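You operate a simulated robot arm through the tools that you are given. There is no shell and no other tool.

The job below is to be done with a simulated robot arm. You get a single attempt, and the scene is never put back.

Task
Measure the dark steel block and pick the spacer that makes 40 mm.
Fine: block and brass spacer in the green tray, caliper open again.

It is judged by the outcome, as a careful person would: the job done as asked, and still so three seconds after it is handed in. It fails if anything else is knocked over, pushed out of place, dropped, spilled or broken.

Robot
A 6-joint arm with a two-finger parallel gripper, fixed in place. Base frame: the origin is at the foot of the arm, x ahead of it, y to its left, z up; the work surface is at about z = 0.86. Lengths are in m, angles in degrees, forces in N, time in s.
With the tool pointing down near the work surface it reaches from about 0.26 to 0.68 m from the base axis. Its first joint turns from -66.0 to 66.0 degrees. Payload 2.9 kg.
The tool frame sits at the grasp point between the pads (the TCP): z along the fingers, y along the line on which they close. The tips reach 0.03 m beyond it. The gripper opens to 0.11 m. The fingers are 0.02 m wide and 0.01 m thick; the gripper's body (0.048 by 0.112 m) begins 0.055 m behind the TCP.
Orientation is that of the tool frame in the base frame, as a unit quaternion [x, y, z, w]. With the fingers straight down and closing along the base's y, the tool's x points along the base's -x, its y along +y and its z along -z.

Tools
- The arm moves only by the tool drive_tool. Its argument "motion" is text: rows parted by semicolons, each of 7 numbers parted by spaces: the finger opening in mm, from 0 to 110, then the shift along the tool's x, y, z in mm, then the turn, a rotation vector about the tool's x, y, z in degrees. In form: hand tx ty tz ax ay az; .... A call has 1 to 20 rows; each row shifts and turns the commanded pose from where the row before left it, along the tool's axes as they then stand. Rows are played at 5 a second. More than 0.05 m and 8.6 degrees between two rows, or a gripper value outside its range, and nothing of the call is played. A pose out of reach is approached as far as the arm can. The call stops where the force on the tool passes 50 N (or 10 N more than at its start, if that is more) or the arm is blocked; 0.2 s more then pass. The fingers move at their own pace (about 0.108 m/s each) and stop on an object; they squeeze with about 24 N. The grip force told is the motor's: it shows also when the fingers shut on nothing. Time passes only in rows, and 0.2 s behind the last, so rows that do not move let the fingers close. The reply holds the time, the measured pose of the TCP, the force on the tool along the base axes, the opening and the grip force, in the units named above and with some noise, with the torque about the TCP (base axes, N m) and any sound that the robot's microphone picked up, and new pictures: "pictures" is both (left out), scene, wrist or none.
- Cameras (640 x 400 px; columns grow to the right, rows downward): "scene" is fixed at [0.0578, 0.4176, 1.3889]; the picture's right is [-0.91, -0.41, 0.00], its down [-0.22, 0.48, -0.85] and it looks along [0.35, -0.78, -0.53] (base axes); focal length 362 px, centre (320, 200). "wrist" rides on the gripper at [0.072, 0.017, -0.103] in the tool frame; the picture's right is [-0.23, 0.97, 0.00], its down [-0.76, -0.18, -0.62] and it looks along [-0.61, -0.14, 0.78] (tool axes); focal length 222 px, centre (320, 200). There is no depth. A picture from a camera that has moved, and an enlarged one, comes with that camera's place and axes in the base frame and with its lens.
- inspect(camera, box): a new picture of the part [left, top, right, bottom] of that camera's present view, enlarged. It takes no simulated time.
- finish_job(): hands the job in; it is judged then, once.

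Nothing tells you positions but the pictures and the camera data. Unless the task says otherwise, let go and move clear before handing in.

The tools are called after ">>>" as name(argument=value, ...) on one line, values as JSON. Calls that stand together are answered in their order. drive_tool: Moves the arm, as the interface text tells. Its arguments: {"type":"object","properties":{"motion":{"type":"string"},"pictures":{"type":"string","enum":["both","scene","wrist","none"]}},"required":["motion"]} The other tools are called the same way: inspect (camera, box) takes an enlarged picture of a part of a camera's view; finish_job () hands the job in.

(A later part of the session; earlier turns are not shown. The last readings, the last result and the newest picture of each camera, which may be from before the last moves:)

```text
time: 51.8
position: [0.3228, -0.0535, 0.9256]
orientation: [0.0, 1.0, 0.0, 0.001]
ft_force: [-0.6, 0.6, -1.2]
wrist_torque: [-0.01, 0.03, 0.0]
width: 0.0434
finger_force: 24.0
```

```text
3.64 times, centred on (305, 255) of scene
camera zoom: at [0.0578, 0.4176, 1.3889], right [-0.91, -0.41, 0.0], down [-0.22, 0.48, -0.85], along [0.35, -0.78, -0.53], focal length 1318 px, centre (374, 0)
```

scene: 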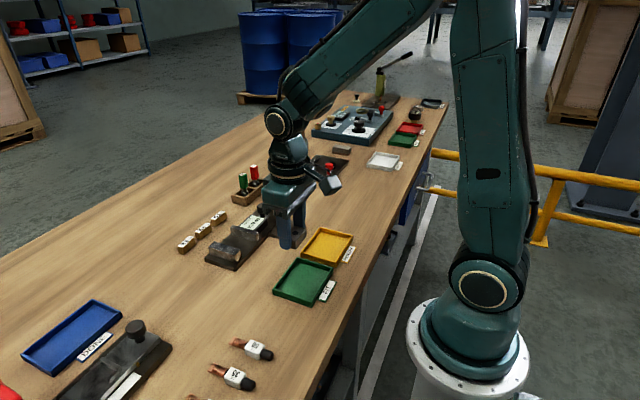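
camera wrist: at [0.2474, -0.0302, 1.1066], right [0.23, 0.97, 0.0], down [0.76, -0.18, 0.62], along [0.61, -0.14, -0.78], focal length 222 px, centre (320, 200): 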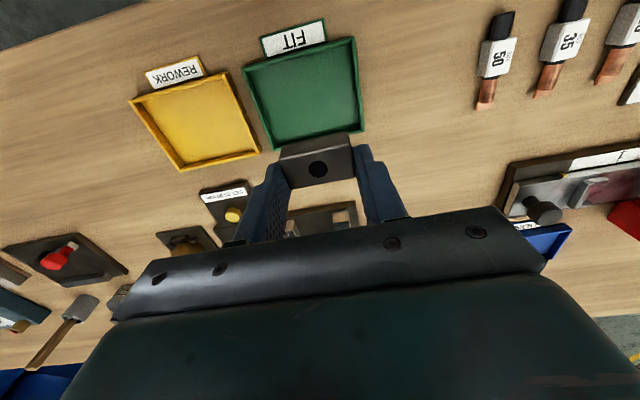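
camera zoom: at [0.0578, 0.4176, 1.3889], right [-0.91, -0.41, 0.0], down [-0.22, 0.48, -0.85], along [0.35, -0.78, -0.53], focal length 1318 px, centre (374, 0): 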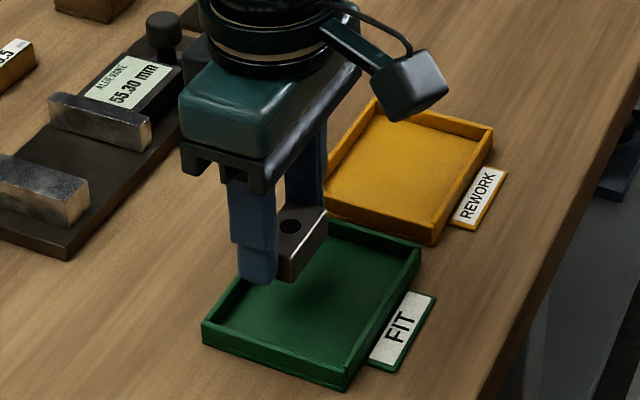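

The block is centred in y (−0.055) and its fingers clear all tray walls. I'll shift 2.5 mm further toward the far side and lower it to the floor in small final steps.

>>> drive_tool(motion="36 -2.5 0 8 0 0 0; 36 0 0 8 0 0 0; 36 0 0 5 0 0 0; 36 0 0 2 0 0 0; 36 0 0 0 0 0 0", pictures="none")

>>> inspect(camera="scene", box=[260, 220, 350, 310])

>>> inspect(camera="wrist", box=[180, 0, 480, 220])

```text
time: 53.0
position: [0.3279, -0.0537, 0.9027]
orientation: [0.0, 1.0, 0.001, 0.0]
ft_force: [0.0, -0.2, -1.9]
wrist_torque: [-0.02, -0.01, 0.0]
width: 0.0437
finger_force: 23.8
```

```text
4.44 times, centred on (305, 265) of scene
camera zoom: at [0.0578, 0.4176, 1.3889], right [-0.91, -0.41, 0.0], down [-0.22, 0.48, -0.85], along [0.35, -0.78, -0.53], focal length 1611 px, centre (387, -89)
```

zoom: 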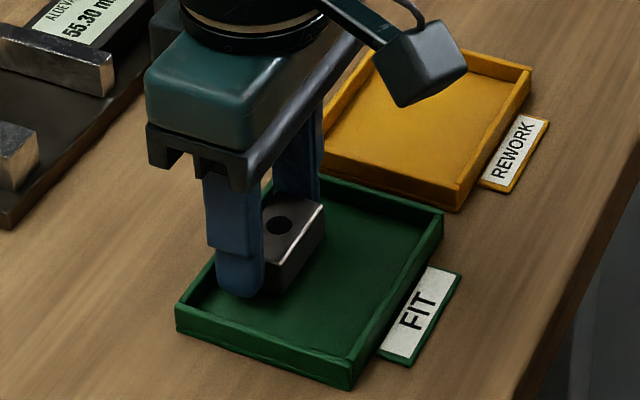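

```text
1.82 times, centred on (330, 110) of wrist
camera zoom: at [0.2542, -0.0381, 1.0057], right [0.23, 0.97, 0.0], down [0.76, -0.18, 0.62], along [0.61, -0.14, -0.78], focal length 404 px, centre (302, 364)
```

zoom: 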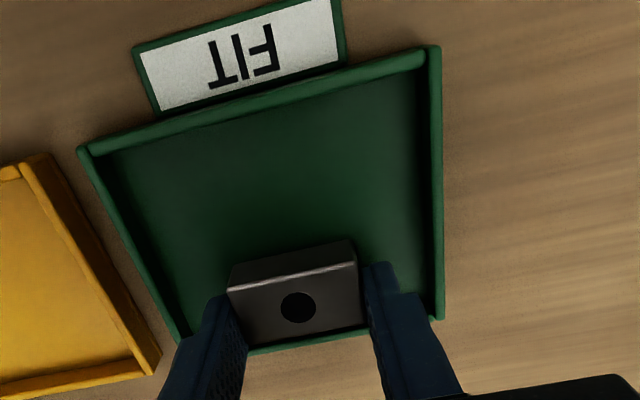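

The block is inside the tray just above the floor. I'll lower it in 1 mm steps until it touches.

>>> drive_tool(motion="36 0 0 1 0 0 0; 36 0 0 1 0 0 0; 36 0 0 1 0 0 0; 36 0 0 0 0 0 0", pictures="none")

```text
time: 54.0
position: [0.3275, -0.0541, 0.8995]
orientation: [-0.001, 1.0, -0.001, 0.001]
ft_force: [-0.8, -0.3, -1.9]
wrist_torque: [-0.02, -0.04, -0.01]
width: 0.0435
finger_force: 23.8
```

No contact yet; I'll continue a little further down.

>>> drive_tool(motion="36 0 0 1 0 0 0; 36 0 0 1 0 0 0; 36 0 0 0 0 0 0", pictures="none")

```text
time: 54.8
position: [0.3271, -0.0533, 0.8975]
orientation: [0.0, 1.0, -0.001, 0.0]
ft_force: [-0.2, 0.5, 2.1]
wrist_torque: [0.0, 0.06, -0.01]
width: 0.0436
finger_force: 23.9
```

Touchdown on the tray floor is registered (force turned positive). I'll release with a small opening and rise straight up.

>>> drive_tool(motion="50 0 0 0 0 0 0; 50 0 0 0 0 0 0; 50 0 0 -4 0 0 0; 50 0 0 -16 0 0 0; 50 0 0 -35 0 0 0; 50 0 0 -40 0 0 0; 50 0 0 0 0 0 0", pictures="both")

>>> inspect(camera="wrist", box=[180, 0, 480, 220])

>>> inspect(camera="scene", box=[260, 220, 360, 310])

```text
time: 56.4
position: [0.3274, -0.0536, 0.9934]
orientation: [-0.001, 1.0, 0.001, 0.0]
ft_force: [-0.5, 0.2, -0.6]
wrist_torque: [0.03, -0.01, -0.02]
width: 0.0499
finger_force: 0.1
camera wrist: at [0.2547, -0.038, 1.0962], right [0.23, 0.97, 0.0], down [0.76, -0.18, 0.62], along [0.61, -0.14, -0.78], focal length 222 px, centre (320, 200)
```

scene: 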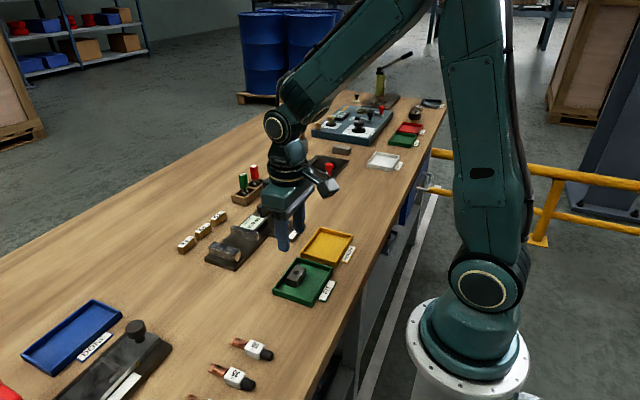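
wrist: 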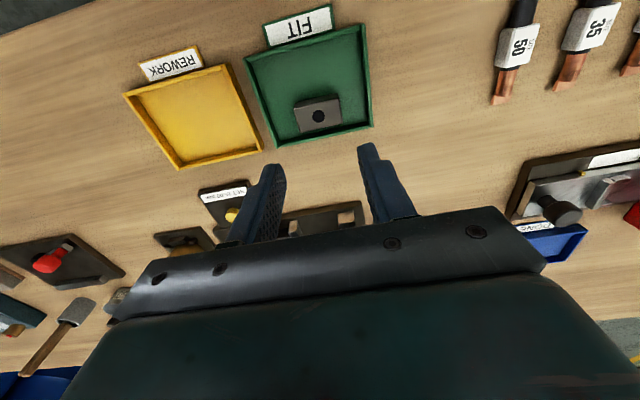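

```text
1.82 times, centred on (330, 110) of wrist
camera zoom: at [0.2547, -0.038, 1.0962], right [0.23, 0.97, 0.0], down [0.76, -0.18, 0.62], along [0.61, -0.14, -0.78], focal length 404 px, centre (302, 364)
```

zoom: 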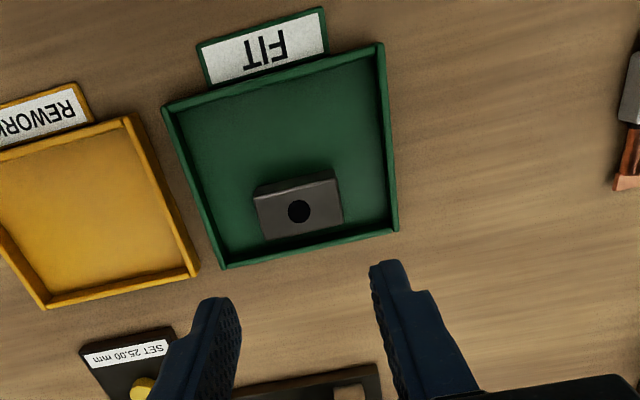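

```text
4.44 times, centred on (310, 265) of scene
camera zoom: at [0.0578, 0.4176, 1.3889], right [-0.91, -0.41, 0.0], down [-0.22, 0.48, -0.85], along [0.35, -0.78, -0.53], focal length 1611 px, centre (364, -89)
```

zoom: 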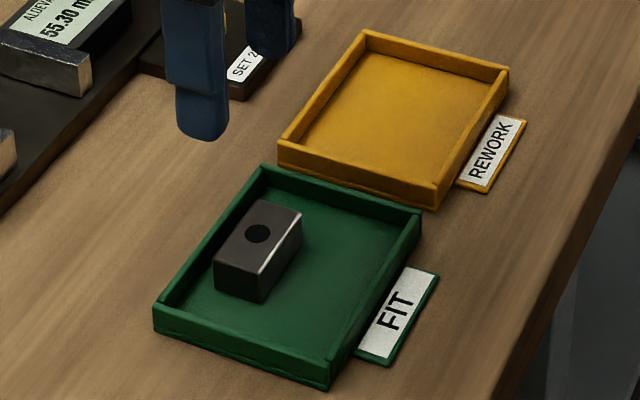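

The block lies flat in the FIT tray. Now I'll move over to the brass spacers to get a precise look at the 16.0 one.

>>> drive_tool(motion="80 -39 0 -5 0 0 0; 80 -39 0 -5 0 0 0; 80 -39 0 0 0 0 0; 80 -39 0 0 0 0 0; 80 -39 0 0 0 0 0; 80 -39 0 0 0 0 0; 80 0 0 0 0 0 0; 80 0 0 0 0 0 0", pictures="wrist")

>>> inspect(camera="wrist", box=[240, 60, 400, 180])

>>> inspect(camera="scene", box=[165, 200, 245, 260])

```text
time: 58.2
position: [0.5613, -0.0546, 1.0022]
orientation: [0.0, 1.0, 0.0, 0.0]
ft_force: [-0.7, -0.6, -0.4]
wrist_torque: [-0.02, 0.03, -0.02]
width: 0.0797
finger_force: 0.1
camera wrist: at [0.4879, -0.0382, 1.1055], right [0.23, 0.97, 0.0], down [0.76, -0.18, 0.62], along [0.61, -0.14, -0.78], focal length 222 px, centre (320, 200)
```

wrist: 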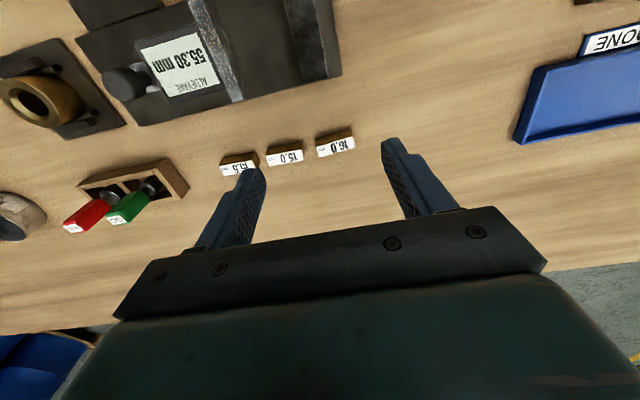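

```text
3.33 times, centred on (320, 120) of wrist
camera zoom: at [0.4879, -0.0382, 1.1055], right [0.23, 0.97, 0.0], down [0.76, -0.18, 0.62], along [0.61, -0.14, -0.78], focal length 740 px, centre (320, 467)
```

zoom: 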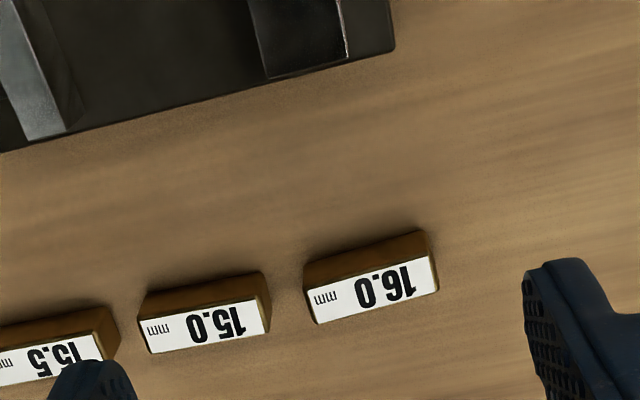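

```text
6.67 times, centred on (205, 230) of scene
camera zoom: at [0.0578, 0.4176, 1.3889], right [-0.91, -0.41, 0.0], down [-0.22, 0.48, -0.85], along [0.35, -0.78, -0.53], focal length 2416 px, centre (1087, 0)
```

zoom: 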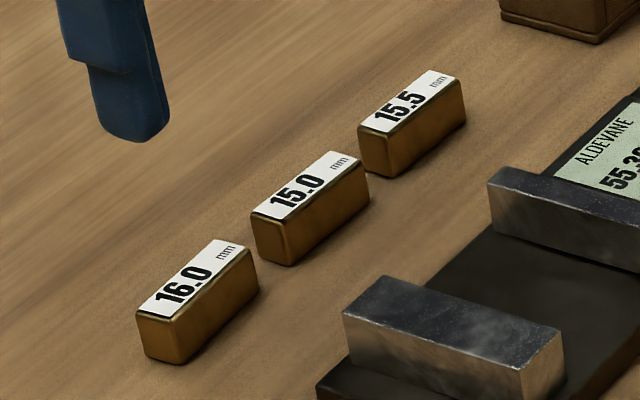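

The 16.0 spacer is centred at about (0.597, −0.045), ~41 mm long along y, turned about 3°; its neighbour is only ~14 mm away, so I'll grip it across its narrow sides first. I'll move above it and turn the gripper accordingly.

>>> drive_tool(motion="60 -36.2 7.7 0 0 0 0; 60 0 0 0 0 0 8.2; 60 0 0 0 0 0 8.2; 60 0 0 0 0 0 8.2; 60 0 0 0 0 0 8.2; 60 0 0 0 0 0 8.2; 60 0 0 0 0 0 8.2; 60 0 0 0 0 0 8.2; 60 0 0 0 0 0 8.2; 60 0 0 0 0 0 8.2; 60 0 0 0 0 0 8.2; 60 0 0 0 0 0 4.7; 60 0 0 0 0 0 0; 60 0 0 0 0 0 0", pictures="both")

>>> inspect(camera="wrist", box=[240, 20, 400, 180])

```text
time: 61.2
position: [0.5968, -0.045, 1.0024]
orientation: [0.687, 0.727, -0.001, 0.0]
ft_force: [1.2, 0.0, -0.4]
wrist_torque: [0.01, -0.01, -0.01]
width: 0.06
finger_force: 0.1
camera wrist: at [0.6093, 0.0261, 1.1059], right [0.99, -0.17, 0.0], down [-0.13, -0.77, 0.62], along [-0.11, -0.61, -0.78], focal length 222 px, centre (320, 200)
```

scene: 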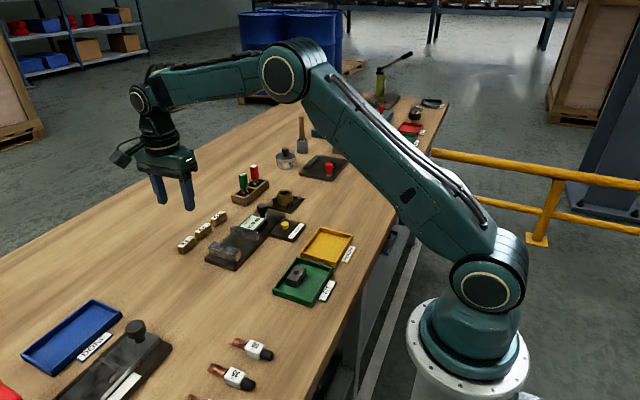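
wrist: 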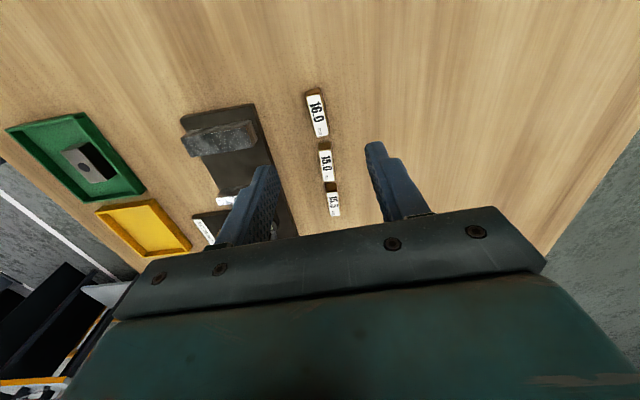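

```text
2.50 times, centred on (320, 100) of wrist
camera zoom: at [0.6093, 0.0261, 1.1059], right [0.99, -0.17, 0.0], down [-0.13, -0.77, 0.62], along [-0.11, -0.61, -0.78], focal length 555 px, centre (320, 450)
```

zoom: 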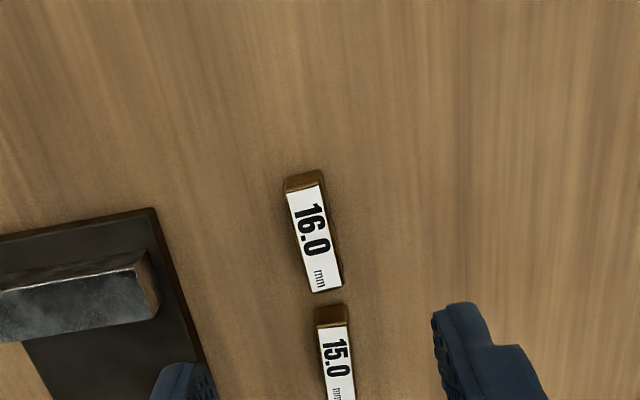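

The gripper is aligned over the 16.0 spacer (centre about (0.596, −0.046)). I'll descend around its narrow sides to just above the table.

>>> drive_tool(motion="46 -0.8 -0.6 35 0 0 0; 46 0 0 35 0 0 0; 46 0 0 22 0 0 0; 46 0 0 12 0 0 0; 46 0 0 5 0 0 0; 46 0 0 0 0 0 0", pictures="none")

>>> inspect(camera="wrist", box=[220, 60, 440, 220])

>>> inspect(camera="scene", box=[150, 190, 240, 260])

```text
time: 62.6
position: [0.5952, -0.0486, 0.8933]
orientation: [0.686, 0.728, 0.001, 0.0]
ft_force: [0.5, -0.1, -0.7]
wrist_torque: [-0.01, -0.02, 0.0]
width: 0.0458
finger_force: 0.1
```

```text
2.50 times, centred on (330, 140) of wrist
camera zoom: at [0.6084, 0.0251, 0.9969], right [0.99, -0.17, 0.0], down [-0.13, -0.77, 0.62], along [-0.11, -0.61, -0.78], focal length 555 px, centre (295, 350)
```

zoom: 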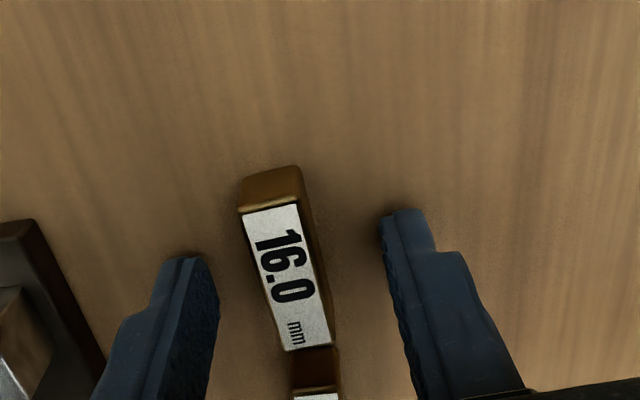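

```text
5.71 times, centred on (195, 225) of scene
camera zoom: at [0.0578, 0.4176, 1.3889], right [-0.91, -0.41, 0.0], down [-0.22, 0.48, -0.85], along [0.35, -0.78, -0.53], focal length 2071 px, centre (1034, 57)
```

zoom: 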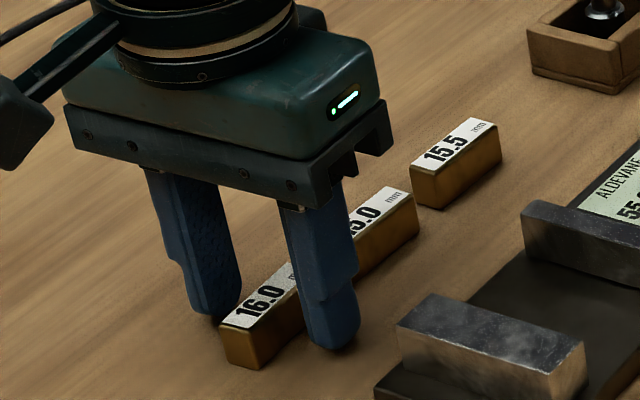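

The fingers straddle the 16.0 spacer; I'm about 3 mm short of its centre in y, so I'll shift slightly, then close and check the grip width.

>>> drive_tool(motion="46 3 0 0 0 0 0; 46 0 0 0 0 0 0; 8 0 0 0 0 0 0; 8 0 0 0 0 0 0; 8 0 0 0 0 0 0", pictures="none")

>>> inspect(camera="wrist", box=[220, 60, 440, 220])

>>> inspect(camera="scene", box=[150, 190, 240, 260])

```text
time: 63.8
position: [0.5967, -0.0436, 0.8921]
orientation: [0.686, 0.727, 0.0, 0.0]
ft_force: [0.3, 1.0, 0.3]
wrist_torque: [0.03, -0.02, 0.02]
width: 0.0149
finger_force: 24.5
```

```text
2.50 times, centred on (330, 140) of wrist
camera zoom: at [0.6085, 0.0282, 0.9969], right [0.99, -0.17, 0.0], down [-0.13, -0.77, 0.62], along [-0.11, -0.61, -0.78], focal length 555 px, centre (295, 350)
```

zoom: 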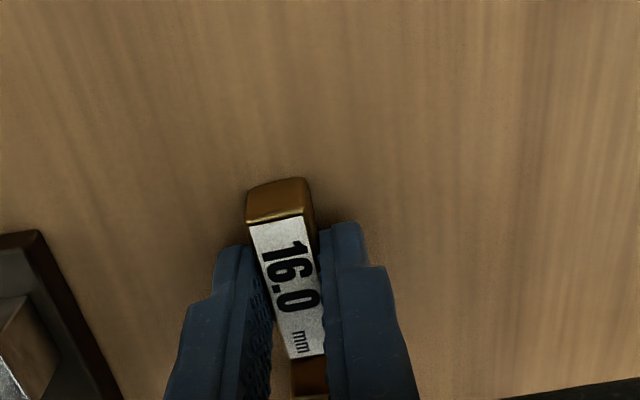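

```text
5.71 times, centred on (195, 225) of scene
camera zoom: at [0.0578, 0.4176, 1.3889], right [-0.91, -0.41, 0.0], down [-0.22, 0.48, -0.85], along [0.35, -0.78, -0.53], focal length 2071 px, centre (1034, 57)
```

zoom: 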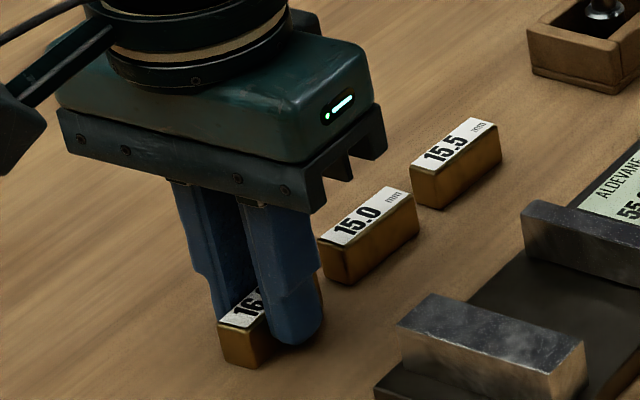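

The grip holds at 14.9 mm (its narrow side) with 24 N. I'll lift it gently, then carry it to a clear patch of bench to re-grip it by its ends, so it fits comfortably beside the block in the tray.

>>> drive_tool(motion="8 0 0 -2 0 0 0; 8 0 0 -3 0 0 0; 8 0 0 -5 0 0 0; 8 0 0 -10 0 0 0; 8 0 0 -30 0 0 0; 8 0 0 -30 0 0 3.3; 8 0 0 0 0 0 0", pictures="none")

>>> inspect(camera="wrist", box=[220, 20, 440, 220])

>>> inspect(camera="scene", box=[130, 150, 250, 260])

```text
time: 65.4
position: [0.5957, -0.0446, 0.973]
orientation: [0.707, 0.707, 0.0, 0.0]
ft_force: [0.3, -0.1, -0.8]
wrist_torque: [0.02, 0.02, 0.02]
width: 0.0149
finger_force: 23.6
```

```text
2.00 times, centred on (330, 120) of wrist
camera zoom: at [0.6128, 0.027, 1.0769], right [0.97, -0.23, 0.0], down [-0.18, -0.76, 0.62], along [-0.14, -0.61, -0.78], focal length 444 px, centre (300, 360)
```

zoom: 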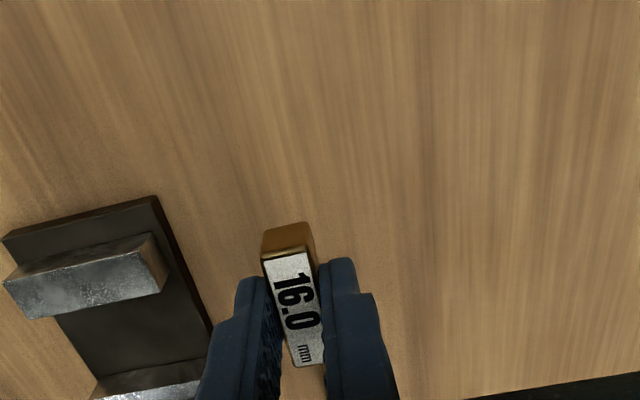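

```text
3.64 times, centred on (190, 205) of scene
camera zoom: at [0.0578, 0.4176, 1.3889], right [-0.91, -0.41, 0.0], down [-0.22, 0.48, -0.85], along [0.35, -0.78, -0.53], focal length 1318 px, centre (793, 182)
```

zoom: 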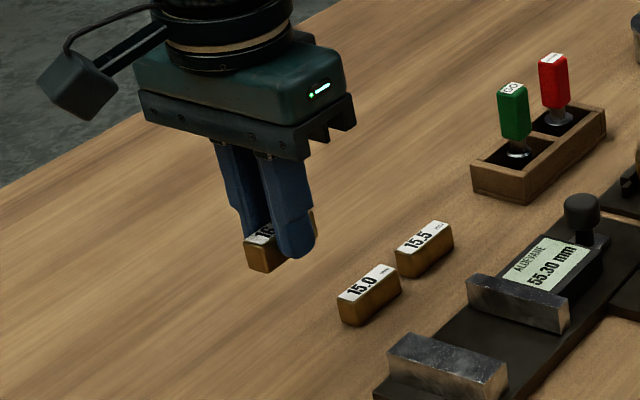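

The 16.0 spacer is held and its neighbours are untouched. I'll carry it to the clear bench area near (0.42, 0.07).

>>> drive_tool(motion="8 18.9 -29.3 0 0 0 0; 8 18.9 -29.3 0 0 0 0; 8 18.9 -29.3 0 0 0 0; 8 18.9 -29.3 0 0 0 0; 8 18.9 -29.3 0 0 0 0; 8 18.6 -29.5 0 0 0 0; 8 0 0 30 0 0 0; 8 0 0 25 0 0 0; 8 0 0 15 0 0 0; 8 0 0 0 0 0 0", pictures="both")

>>> inspect(camera="scene", box=[170, 230, 290, 340])

```text
time: 67.6
position: [0.4202, 0.0685, 0.9033]
orientation: [0.706, 0.708, 0.0, -0.001]
ft_force: [-0.3, 0.0, -0.5]
wrist_torque: [-0.01, 0.0, 0.03]
width: 0.0149
finger_force: 23.9
camera wrist: at [0.4369, 0.1403, 1.0068], right [0.97, -0.23, 0.0], down [-0.18, -0.76, 0.62], along [-0.14, -0.61, -0.78], focal length 222 px, centre (320, 200)
```

scene: 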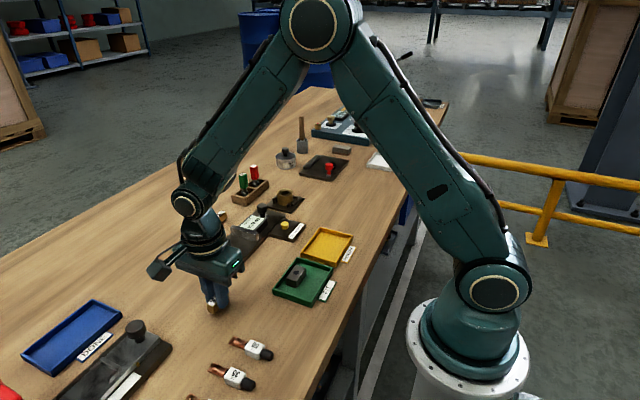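
wrist: 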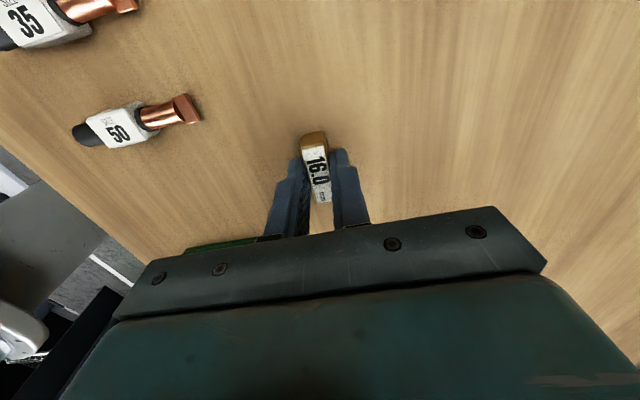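

```text
3.64 times, centred on (230, 285) of scene
camera zoom: at [0.0578, 0.4176, 1.3889], right [-0.91, -0.41, 0.0], down [-0.22, 0.48, -0.85], along [0.35, -0.78, -0.53], focal length 1318 px, centre (647, -109)
```

zoom: 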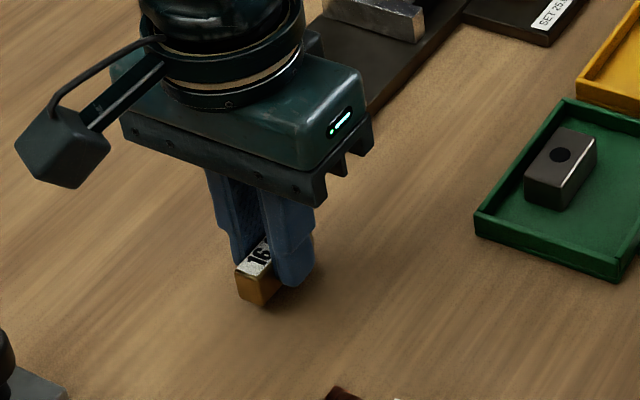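

The area is clear. I'll lower the spacer to the bench in small steps.

>>> drive_tool(motion="8 0 0 5 0 0 0; 8 0 0 2 0 0 0; 8 0 0 1 0 0 0; 8 0 0 1 0 0 0; 8 0 0 0 0 0 0", pictures="none")

```text
time: 68.8
position: [0.4199, 0.0693, 0.8952]
orientation: [0.707, 0.708, -0.001, -0.001]
ft_force: [0.3, 0.8, -0.5]
wrist_torque: [-0.01, 0.03, 0.01]
width: 0.0152
finger_force: 24.3
```

>>> drive_tool(motion="8 0 0 0.7 0 0 0; 8 0 0 0.7 0 0 0; 8 0 0 0 0 0 0", pictures="none")

```text
time: 69.6
position: [0.4198, 0.0692, 0.8937]
orientation: [0.707, 0.707, 0.001, 0.001]
ft_force: [-0.3, -0.8, 8.3]
wrist_torque: [-0.02, 0.03, 0.02]
width: 0.015
finger_force: 24.2
```

The spacer touched the bench (8 N). I'll release it, rise, and turn the gripper back 90° so it closes along y.

>>> drive_tool(motion="8 0 0 -0.5 0 0 0; 40 0 0 0 0 0 0; 40 0 0 0 0 0 0; 40 0 0 -5 0 0 0; 40 0 0 -20 0 0 0; 40 0 0 -40 0 0 0; 40 0 0 -45 0 0 0; 40 0 0 0 0 0 0", pictures="none")

>>> drive_tool(motion="70 0 0 0 0 0 -8.2; 70 0 0 0 0 0 -8.2; 70 0 0 0 0 0 -8.2; 70 0 0 0 0 0 -8.2; 70 0 0 0 0 0 -8.2; 70 0 0 0 0 0 -8.2; 70 0 0 0 0 0 -8.2; 70 0 0 0 0 0 -8.2; 70 0 0 0 0 0 -8.2; 70 0 0 0 0 0 -8.2; 70 0 0 0 0 0 -8; 70 0 0 0 0 0 0; 70 0 0 0 0 0 0", pictures="wrist")

>>> inspect(camera="wrist", box=[270, 60, 370, 160])

>>> inspect(camera="scene", box=[170, 260, 270, 340])

```text
time: 71.4
position: [0.4195, 0.0689, 1.0022]
orientation: [0.707, 0.707, 0.001, 0.0]
ft_force: [0.1, -1.3, -0.1]
wrist_torque: [0.01, 0.0, -0.02]
width: 0.0402
finger_force: 0.1
```

```text
time: 74.2
position: [0.4201, 0.0695, 1.0024]
orientation: [0.0, 1.0, 0.0, 0.0]
ft_force: [-0.9, 0.9, 0.4]
wrist_torque: [-0.01, 0.02, -0.02]
width: 0.0699
finger_force: 0.1
camera wrist: at [0.3473, 0.0851, 1.1069], right [0.23, 0.97, 0.0], down [0.76, -0.18, 0.62], along [0.61, -0.14, -0.78], focal length 222 px, centre (320, 200)
```

wrist: 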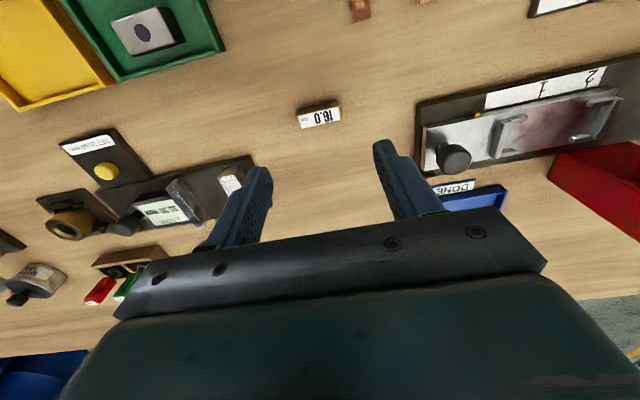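

```text
4.00 times, centred on (320, 110) of wrist
camera zoom: at [0.3473, 0.0851, 1.1069], right [0.23, 0.97, 0.0], down [0.76, -0.18, 0.62], along [0.61, -0.14, -0.78], focal length 888 px, centre (320, 560)
```

zoom: 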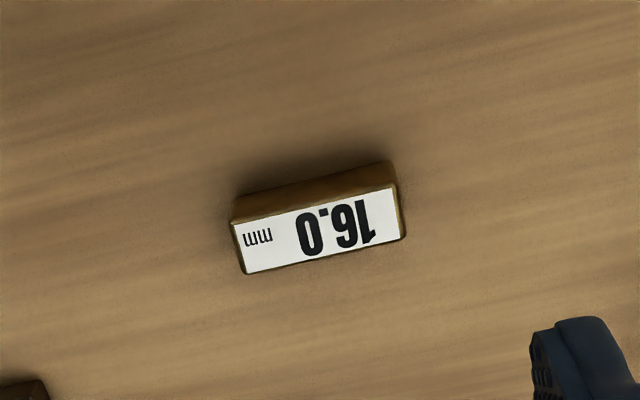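

```text
5.00 times, centred on (220, 300) of scene
camera zoom: at [0.0578, 0.4176, 1.3889], right [-0.91, -0.41, 0.0], down [-0.22, 0.48, -0.85], along [0.35, -0.78, -0.53], focal length 1812 px, centre (820, -300)
```

zoom: 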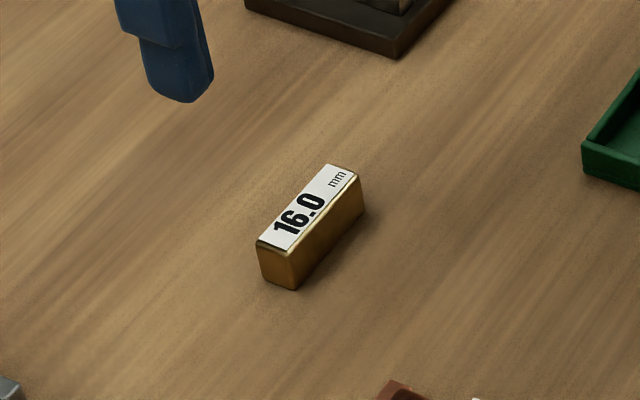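

The spacer sits at about (0.422, 0.068), nicely aligned with y. I'll descend with the fingers open past its ends.

>>> drive_tool(motion="66 -1.5 -1.5 30 0 0 0; 66 0 0 35 0 0 0; 66 0 0 27 0 0 0; 66 0 0 13 0 0 0; 66 0 0 6 0 0 0; 66 0 0 0 0 0 0", pictures="none")

>>> inspect(camera="wrist", box=[220, 60, 440, 220])

>>> inspect(camera="scene", box=[170, 250, 270, 330])

```text
time: 75.6
position: [0.4217, 0.068, 0.8929]
orientation: [0.0, 1.0, 0.001, 0.0]
ft_force: [0.0, 0.1, -0.4]
wrist_torque: [0.03, 0.0, -0.02]
width: 0.066
finger_force: 0.0
```

```text
2.50 times, centred on (330, 140) of wrist
camera zoom: at [0.3491, 0.0836, 0.9963], right [0.23, 0.97, 0.0], down [0.76, -0.18, 0.62], along [0.61, -0.14, -0.78], focal length 555 px, centre (295, 350)
```

zoom: 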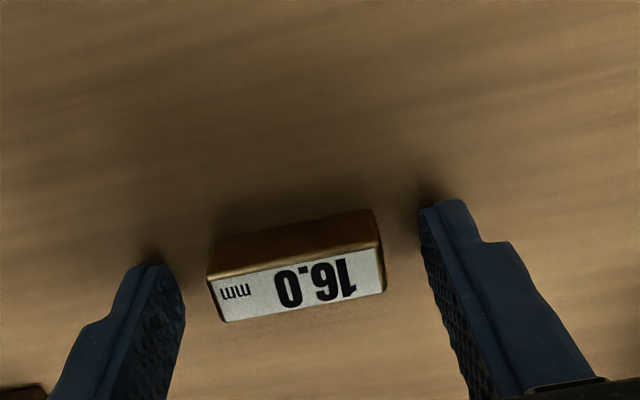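

```text
5.00 times, centred on (220, 290) of scene
camera zoom: at [0.0578, 0.4176, 1.3889], right [-0.91, -0.41, 0.0], down [-0.22, 0.48, -0.85], along [0.35, -0.78, -0.53], focal length 1812 px, centre (820, -250)
```

zoom: 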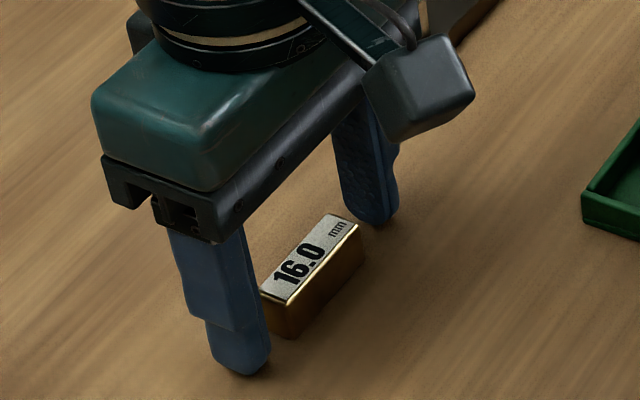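

The fingers stand clear on both ends of the spacer, well aligned. I'll close, then lift gently.

>>> drive_tool(motion="32 0 0 0 0 0 0; 32 0 0 0 0 0 0; 32 0 0 0 0 0 0; 32 0 0 -2 0 0 0; 32 0 0 -3 0 0 0; 32 0 0 -5 0 0 0; 32 0 0 -8 0 0 0; 32 0 0 0 0 0 0", pictures="none")

>>> inspect(camera="wrist", box=[220, 60, 440, 220])

>>> inspect(camera="scene", box=[170, 240, 270, 320])

```text
time: 77.4
position: [0.4217, 0.0665, 0.9106]
orientation: [0.0, 1.0, 0.0, 0.0]
ft_force: [0.1, 0.2, -0.7]
wrist_torque: [0.03, 0.04, 0.05]
width: 0.0434
finger_force: 24.0
```

```text
2.50 times, centred on (330, 140) of wrist
camera zoom: at [0.3486, 0.083, 1.0139], right [0.23, 0.97, 0.0], down [0.76, -0.18, 0.62], along [0.61, -0.14, -0.78], focal length 555 px, centre (295, 350)
```

zoom: 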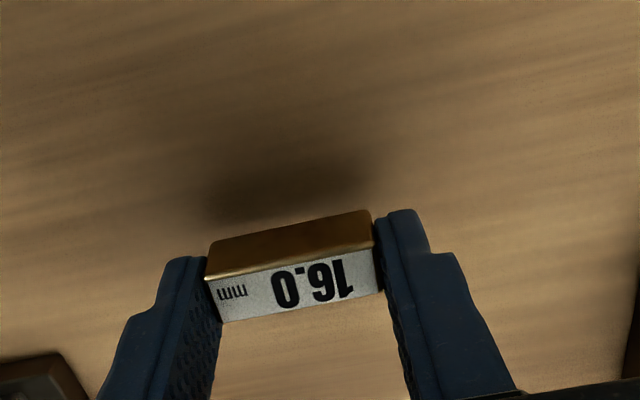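

```text
5.00 times, centred on (220, 280) of scene
camera zoom: at [0.0578, 0.4176, 1.3889], right [-0.91, -0.41, 0.0], down [-0.22, 0.48, -0.85], along [0.35, -0.78, -0.53], focal length 1812 px, centre (820, -200)
```

zoom: 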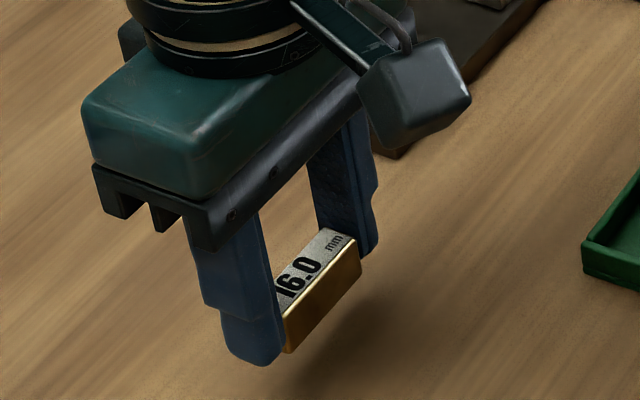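

The spacer is held by its ends and lifted. I'll raise it and carry it over the near half of the FIT tray beside the block.

>>> drive_tool(motion="32 0 0 -20 0 0 0; 32 0 0 -35 0 0 0; 32 0 0 -30 0 0 0; 32 26.7 -24.7 0 0 0 0; 32 26.7 -24.7 0 0 0 0; 32 26.7 -24.7 0 0 0 0; 32 26.7 -24.7 0 0 0 0; 32 26.7 -24.7 0 0 0 0; 32 0 0 0 0 0 0; 32 0 0 0 0 0 0", pictures="both")

>>> inspect(camera="wrist", box=[180, 0, 480, 220])

>>> inspect(camera="scene", box=[250, 190, 370, 310])

```text
time: 79.6
position: [0.2892, -0.0551, 0.9957]
orientation: [0.0, 1.0, 0.001, 0.0]
ft_force: [0.1, 1.2, -0.7]
wrist_torque: [-0.02, -0.01, 0.02]
width: 0.0434
finger_force: 24.1
camera wrist: at [0.2163, -0.0401, 1.0986], right [0.23, 0.97, 0.0], down [0.76, -0.18, 0.62], along [0.61, -0.14, -0.78], focal length 222 px, centre (320, 200)
```

scene: 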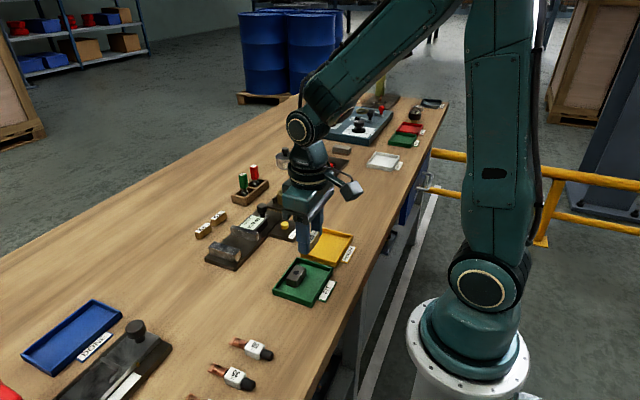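
wrist: 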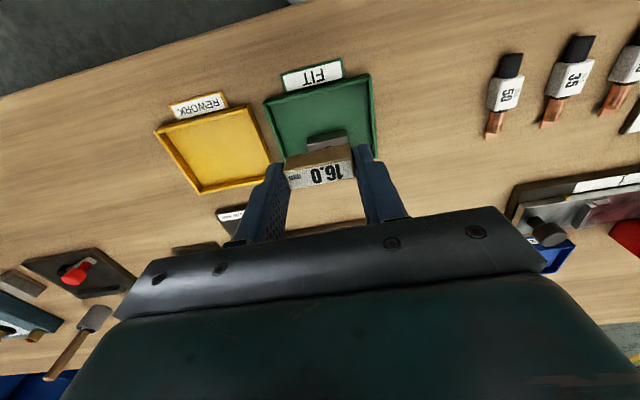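

```text
1.82 times, centred on (330, 110) of wrist
camera zoom: at [0.2163, -0.0401, 1.0986], right [0.23, 0.97, 0.0], down [0.76, -0.18, 0.62], along [0.61, -0.14, -0.78], focal length 404 px, centre (302, 364)
```

zoom: 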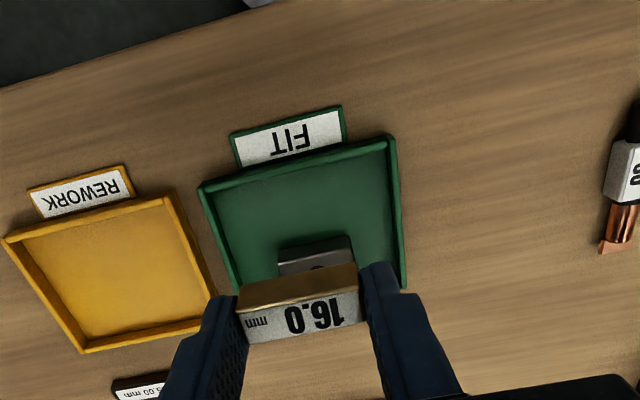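

```text
3.33 times, centred on (310, 250) of scene
camera zoom: at [0.0578, 0.4176, 1.3889], right [-0.91, -0.41, 0.0], down [-0.22, 0.48, -0.85], along [0.35, -0.78, -0.53], focal length 1208 px, centre (353, 33)
```

zoom: 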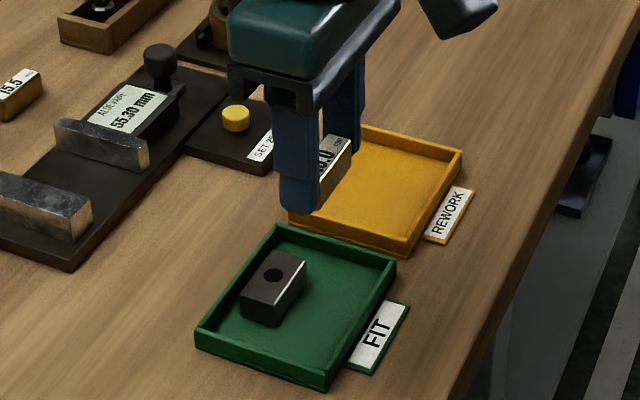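

The spacer hangs over the near half of the tray with the block clear behind it. I'll lower it part-way and check clearances.

>>> drive_tool(motion="32 0 0 30 0 0 0; 32 0 0 25 0 0 0; 32 0 0 15 0 0 0; 32 0 0 0 0 0 0", pictures="none")

>>> inspect(camera="wrist", box=[180, 0, 480, 220])

>>> inspect(camera="scene", box=[260, 210, 360, 310])

```text
time: 80.6
position: [0.2873, -0.0548, 0.9244]
orientation: [0.0, 1.0, 0.001, 0.0]
ft_force: [0.4, 0.2, -1.7]
wrist_torque: [0.0, -0.02, -0.01]
width: 0.0433
finger_force: 24.1
```

```text
1.82 times, centred on (330, 110) of wrist
camera zoom: at [0.2154, -0.039, 1.0284], right [0.23, 0.97, 0.0], down [0.76, -0.18, 0.62], along [0.61, -0.14, -0.78], focal length 404 px, centre (302, 364)
```

zoom: 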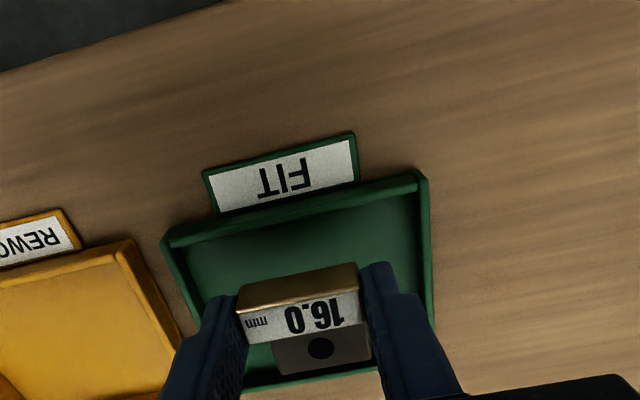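

```text
4.00 times, centred on (310, 260) of scene
camera zoom: at [0.0578, 0.4176, 1.3889], right [-0.91, -0.41, 0.0], down [-0.22, 0.48, -0.85], along [0.35, -0.78, -0.53], focal length 1450 px, centre (360, -40)
```

zoom: 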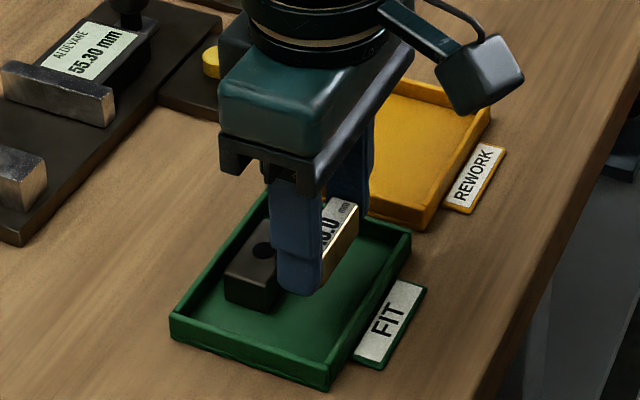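

Clearances look good: about 12 mm to the block and more to the walls. I'll lower further, then step down gently until contact.

>>> drive_tool(motion="32 0 0 10 0 0 0; 32 0 0 8 0 0 0; 32 0 0 3 0 0 0; 32 0 0 1 0 0 0; 32 0 0 0 0 0 0", pictures="none")

>>> inspect(camera="wrist", box=[180, 20, 480, 240])

>>> inspect(camera="scene", box=[270, 230, 350, 310])

```text
time: 81.8
position: [0.2888, -0.0547, 0.9021]
orientation: [0.0, 1.0, 0.0, 0.0]
ft_force: [-0.7, 0.4, -1.8]
wrist_torque: [0.01, 0.02, 0.03]
width: 0.0433
finger_force: 24.4
```

```text
1.82 times, centred on (330, 130) of wrist
camera zoom: at [0.2155, -0.0397, 1.0067], right [0.23, 0.97, 0.0], down [0.76, -0.18, 0.62], along [0.61, -0.14, -0.78], focal length 404 px, centre (302, 327)
```

zoom: 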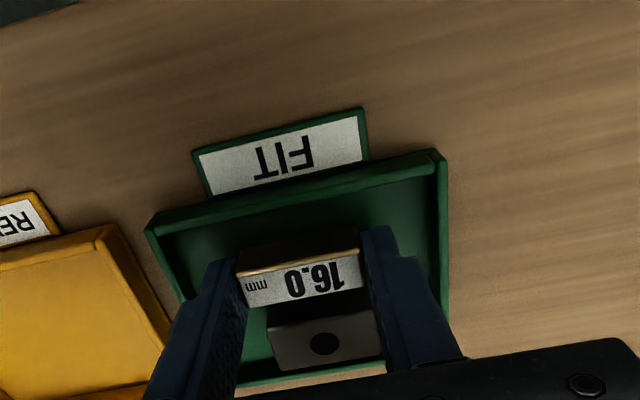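

```text
5.00 times, centred on (310, 270) of scene
camera zoom: at [0.0578, 0.4176, 1.3889], right [-0.91, -0.41, 0.0], down [-0.22, 0.48, -0.85], along [0.35, -0.78, -0.53], focal length 1812 px, centre (370, -150)
```

zoom: 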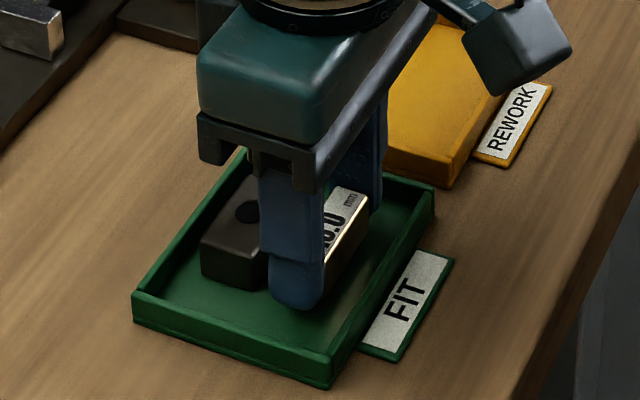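

The spacer is nearly at the floor with no contact yet. I'll step down 1 mm at a time.

>>> drive_tool(motion="32 0 0 1 0 0 0; 32 0 0 1 0 0 0; 32 0 0 1 0 0 0; 32 0 0 0 0 0 0", pictures="none")

```text
time: 82.8
position: [0.2882, -0.0559, 0.9006]
orientation: [0.0, 1.0, 0.0, -0.001]
ft_force: [0.4, 0.6, -0.6]
wrist_torque: [0.03, -0.02, 0.03]
width: 0.0432
finger_force: 23.5
```

>>> drive_tool(motion="32 0 0 1 0 0 0; 32 0 0 1 0 0 0; 32 0 0 1 0 0 0; 32 0 0 0 0 0 0", pictures="none")

>>> inspect(camera="scene", box=[270, 230, 350, 310])

>>> inspect(camera="wrist", box=[180, 20, 480, 240])

```text
time: 83.8
position: [0.288, -0.0564, 0.8959]
orientation: [0.001, 1.0, 0.0, 0.0]
ft_force: [-0.5, 0.2, -0.6]
wrist_torque: [0.01, 0.02, 0.01]
width: 0.0434
finger_force: 24.4
```

```text
5.00 times, centred on (310, 270) of scene
camera zoom: at [0.0578, 0.4176, 1.3889], right [-0.91, -0.41, 0.0], down [-0.22, 0.48, -0.85], along [0.35, -0.78, -0.53], focal length 1812 px, centre (370, -150)
```

zoom: 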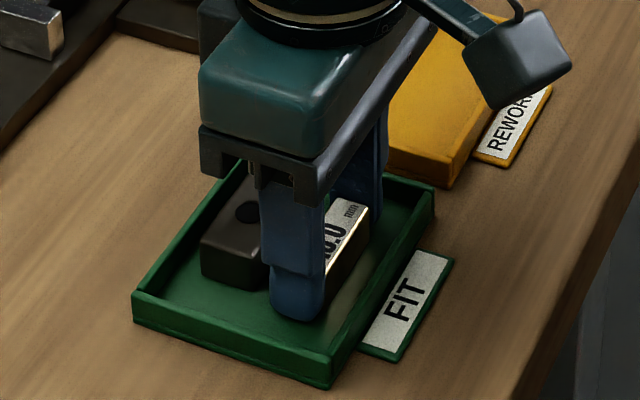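

```text
1.82 times, centred on (330, 130) of wrist
camera zoom: at [0.2155, -0.0402, 1.0004], right [0.23, 0.97, 0.0], down [0.76, -0.18, 0.62], along [0.61, -0.14, -0.78], focal length 404 px, centre (302, 327)
```

zoom: 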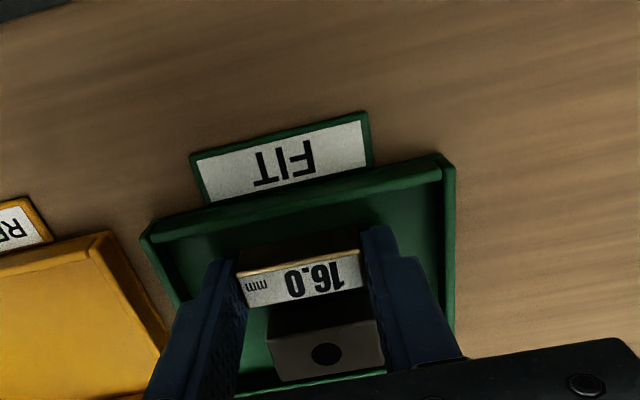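

Just about at the floor. I'll continue in sub-millimetre steps.

>>> drive_tool(motion="32 0 0 0.7 0 0 0; 32 0 0 0.7 0 0 0; 32 0 0 0 0 0 0", pictures="none")

```text
time: 84.6
position: [0.2888, -0.0553, 0.8956]
orientation: [0.0, 1.0, 0.0, 0.001]
ft_force: [-0.1, -0.7, 16.9]
wrist_torque: [-0.05, 0.08, 0.0]
width: 0.0437
finger_force: 23.8
```

Firm contact with the tray floor (17 N). I'll ease off, release, and rise straight up.

>>> drive_tool(motion="32 0 0 -0.9 0 0 0; 50 0 0 0 0 0 0; 50 0 0 0 0 0 0; 50 0 0 -4 0 0 0; 50 0 0 -16 0 0 0; 50 0 0 -35 0 0 0; 50 0 0 -45 0 0 0; 50 0 0 0 0 0 0", pictures="both")

>>> inspect(camera="scene", box=[260, 220, 350, 310])

>>> inspect(camera="wrist", box=[220, 60, 420, 200])

```text
time: 86.4
position: [0.2889, -0.0563, 0.9978]
orientation: [0.0, 1.0, 0.0, -0.001]
ft_force: [-0.3, 0.3, -0.2]
wrist_torque: [0.0, -0.04, 0.0]
width: 0.0502
finger_force: 0.0
camera wrist: at [0.2156, -0.0398, 1.1006], right [0.23, 0.97, 0.0], down [0.76, -0.18, 0.62], along [0.61, -0.14, -0.78], focal length 222 px, centre (320, 200)
```

scene: 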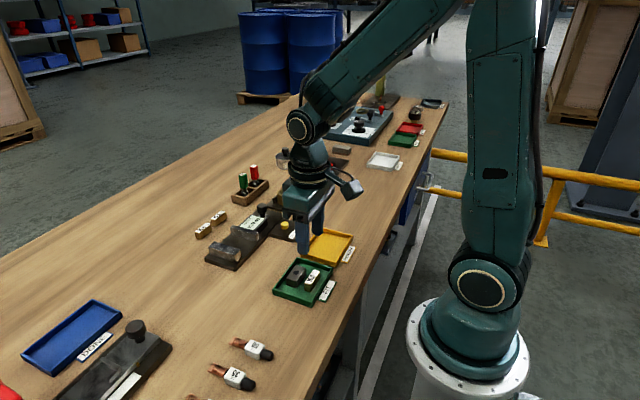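
wrist: 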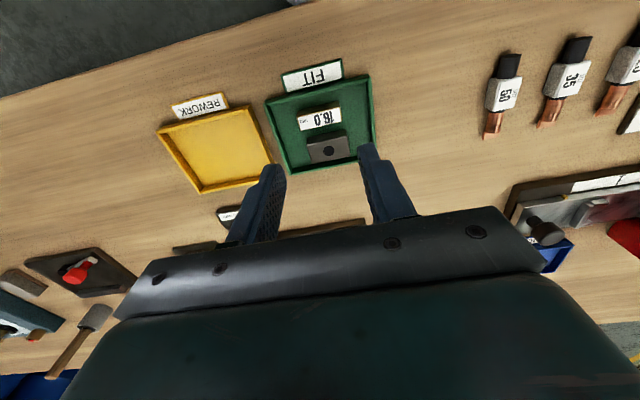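

```text
4.44 times, centred on (305, 265) of scene
camera zoom: at [0.0578, 0.4176, 1.3889], right [-0.91, -0.41, 0.0], down [-0.22, 0.48, -0.85], along [0.35, -0.78, -0.53], focal length 1611 px, centre (387, -89)
```

zoom: 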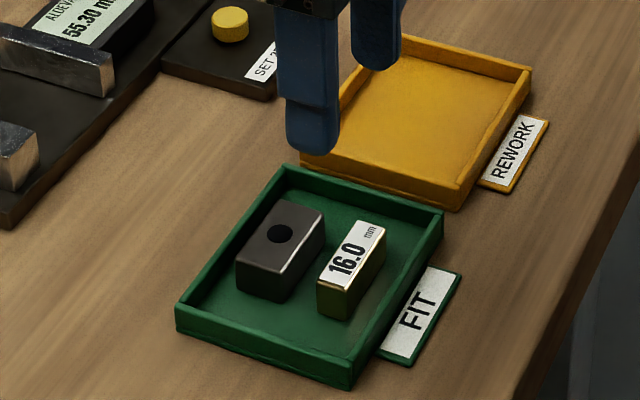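

```text
2.86 times, centred on (320, 130) of wrist
camera zoom: at [0.2156, -0.0398, 1.1006], right [0.23, 0.97, 0.0], down [0.76, -0.18, 0.62], along [0.61, -0.14, -0.78], focal length 635 px, centre (320, 400)
```

zoom: 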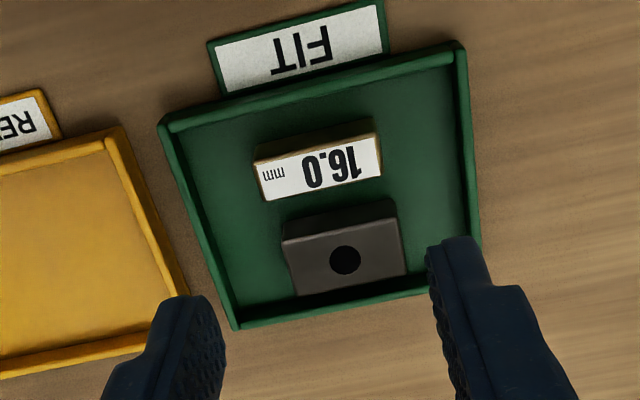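

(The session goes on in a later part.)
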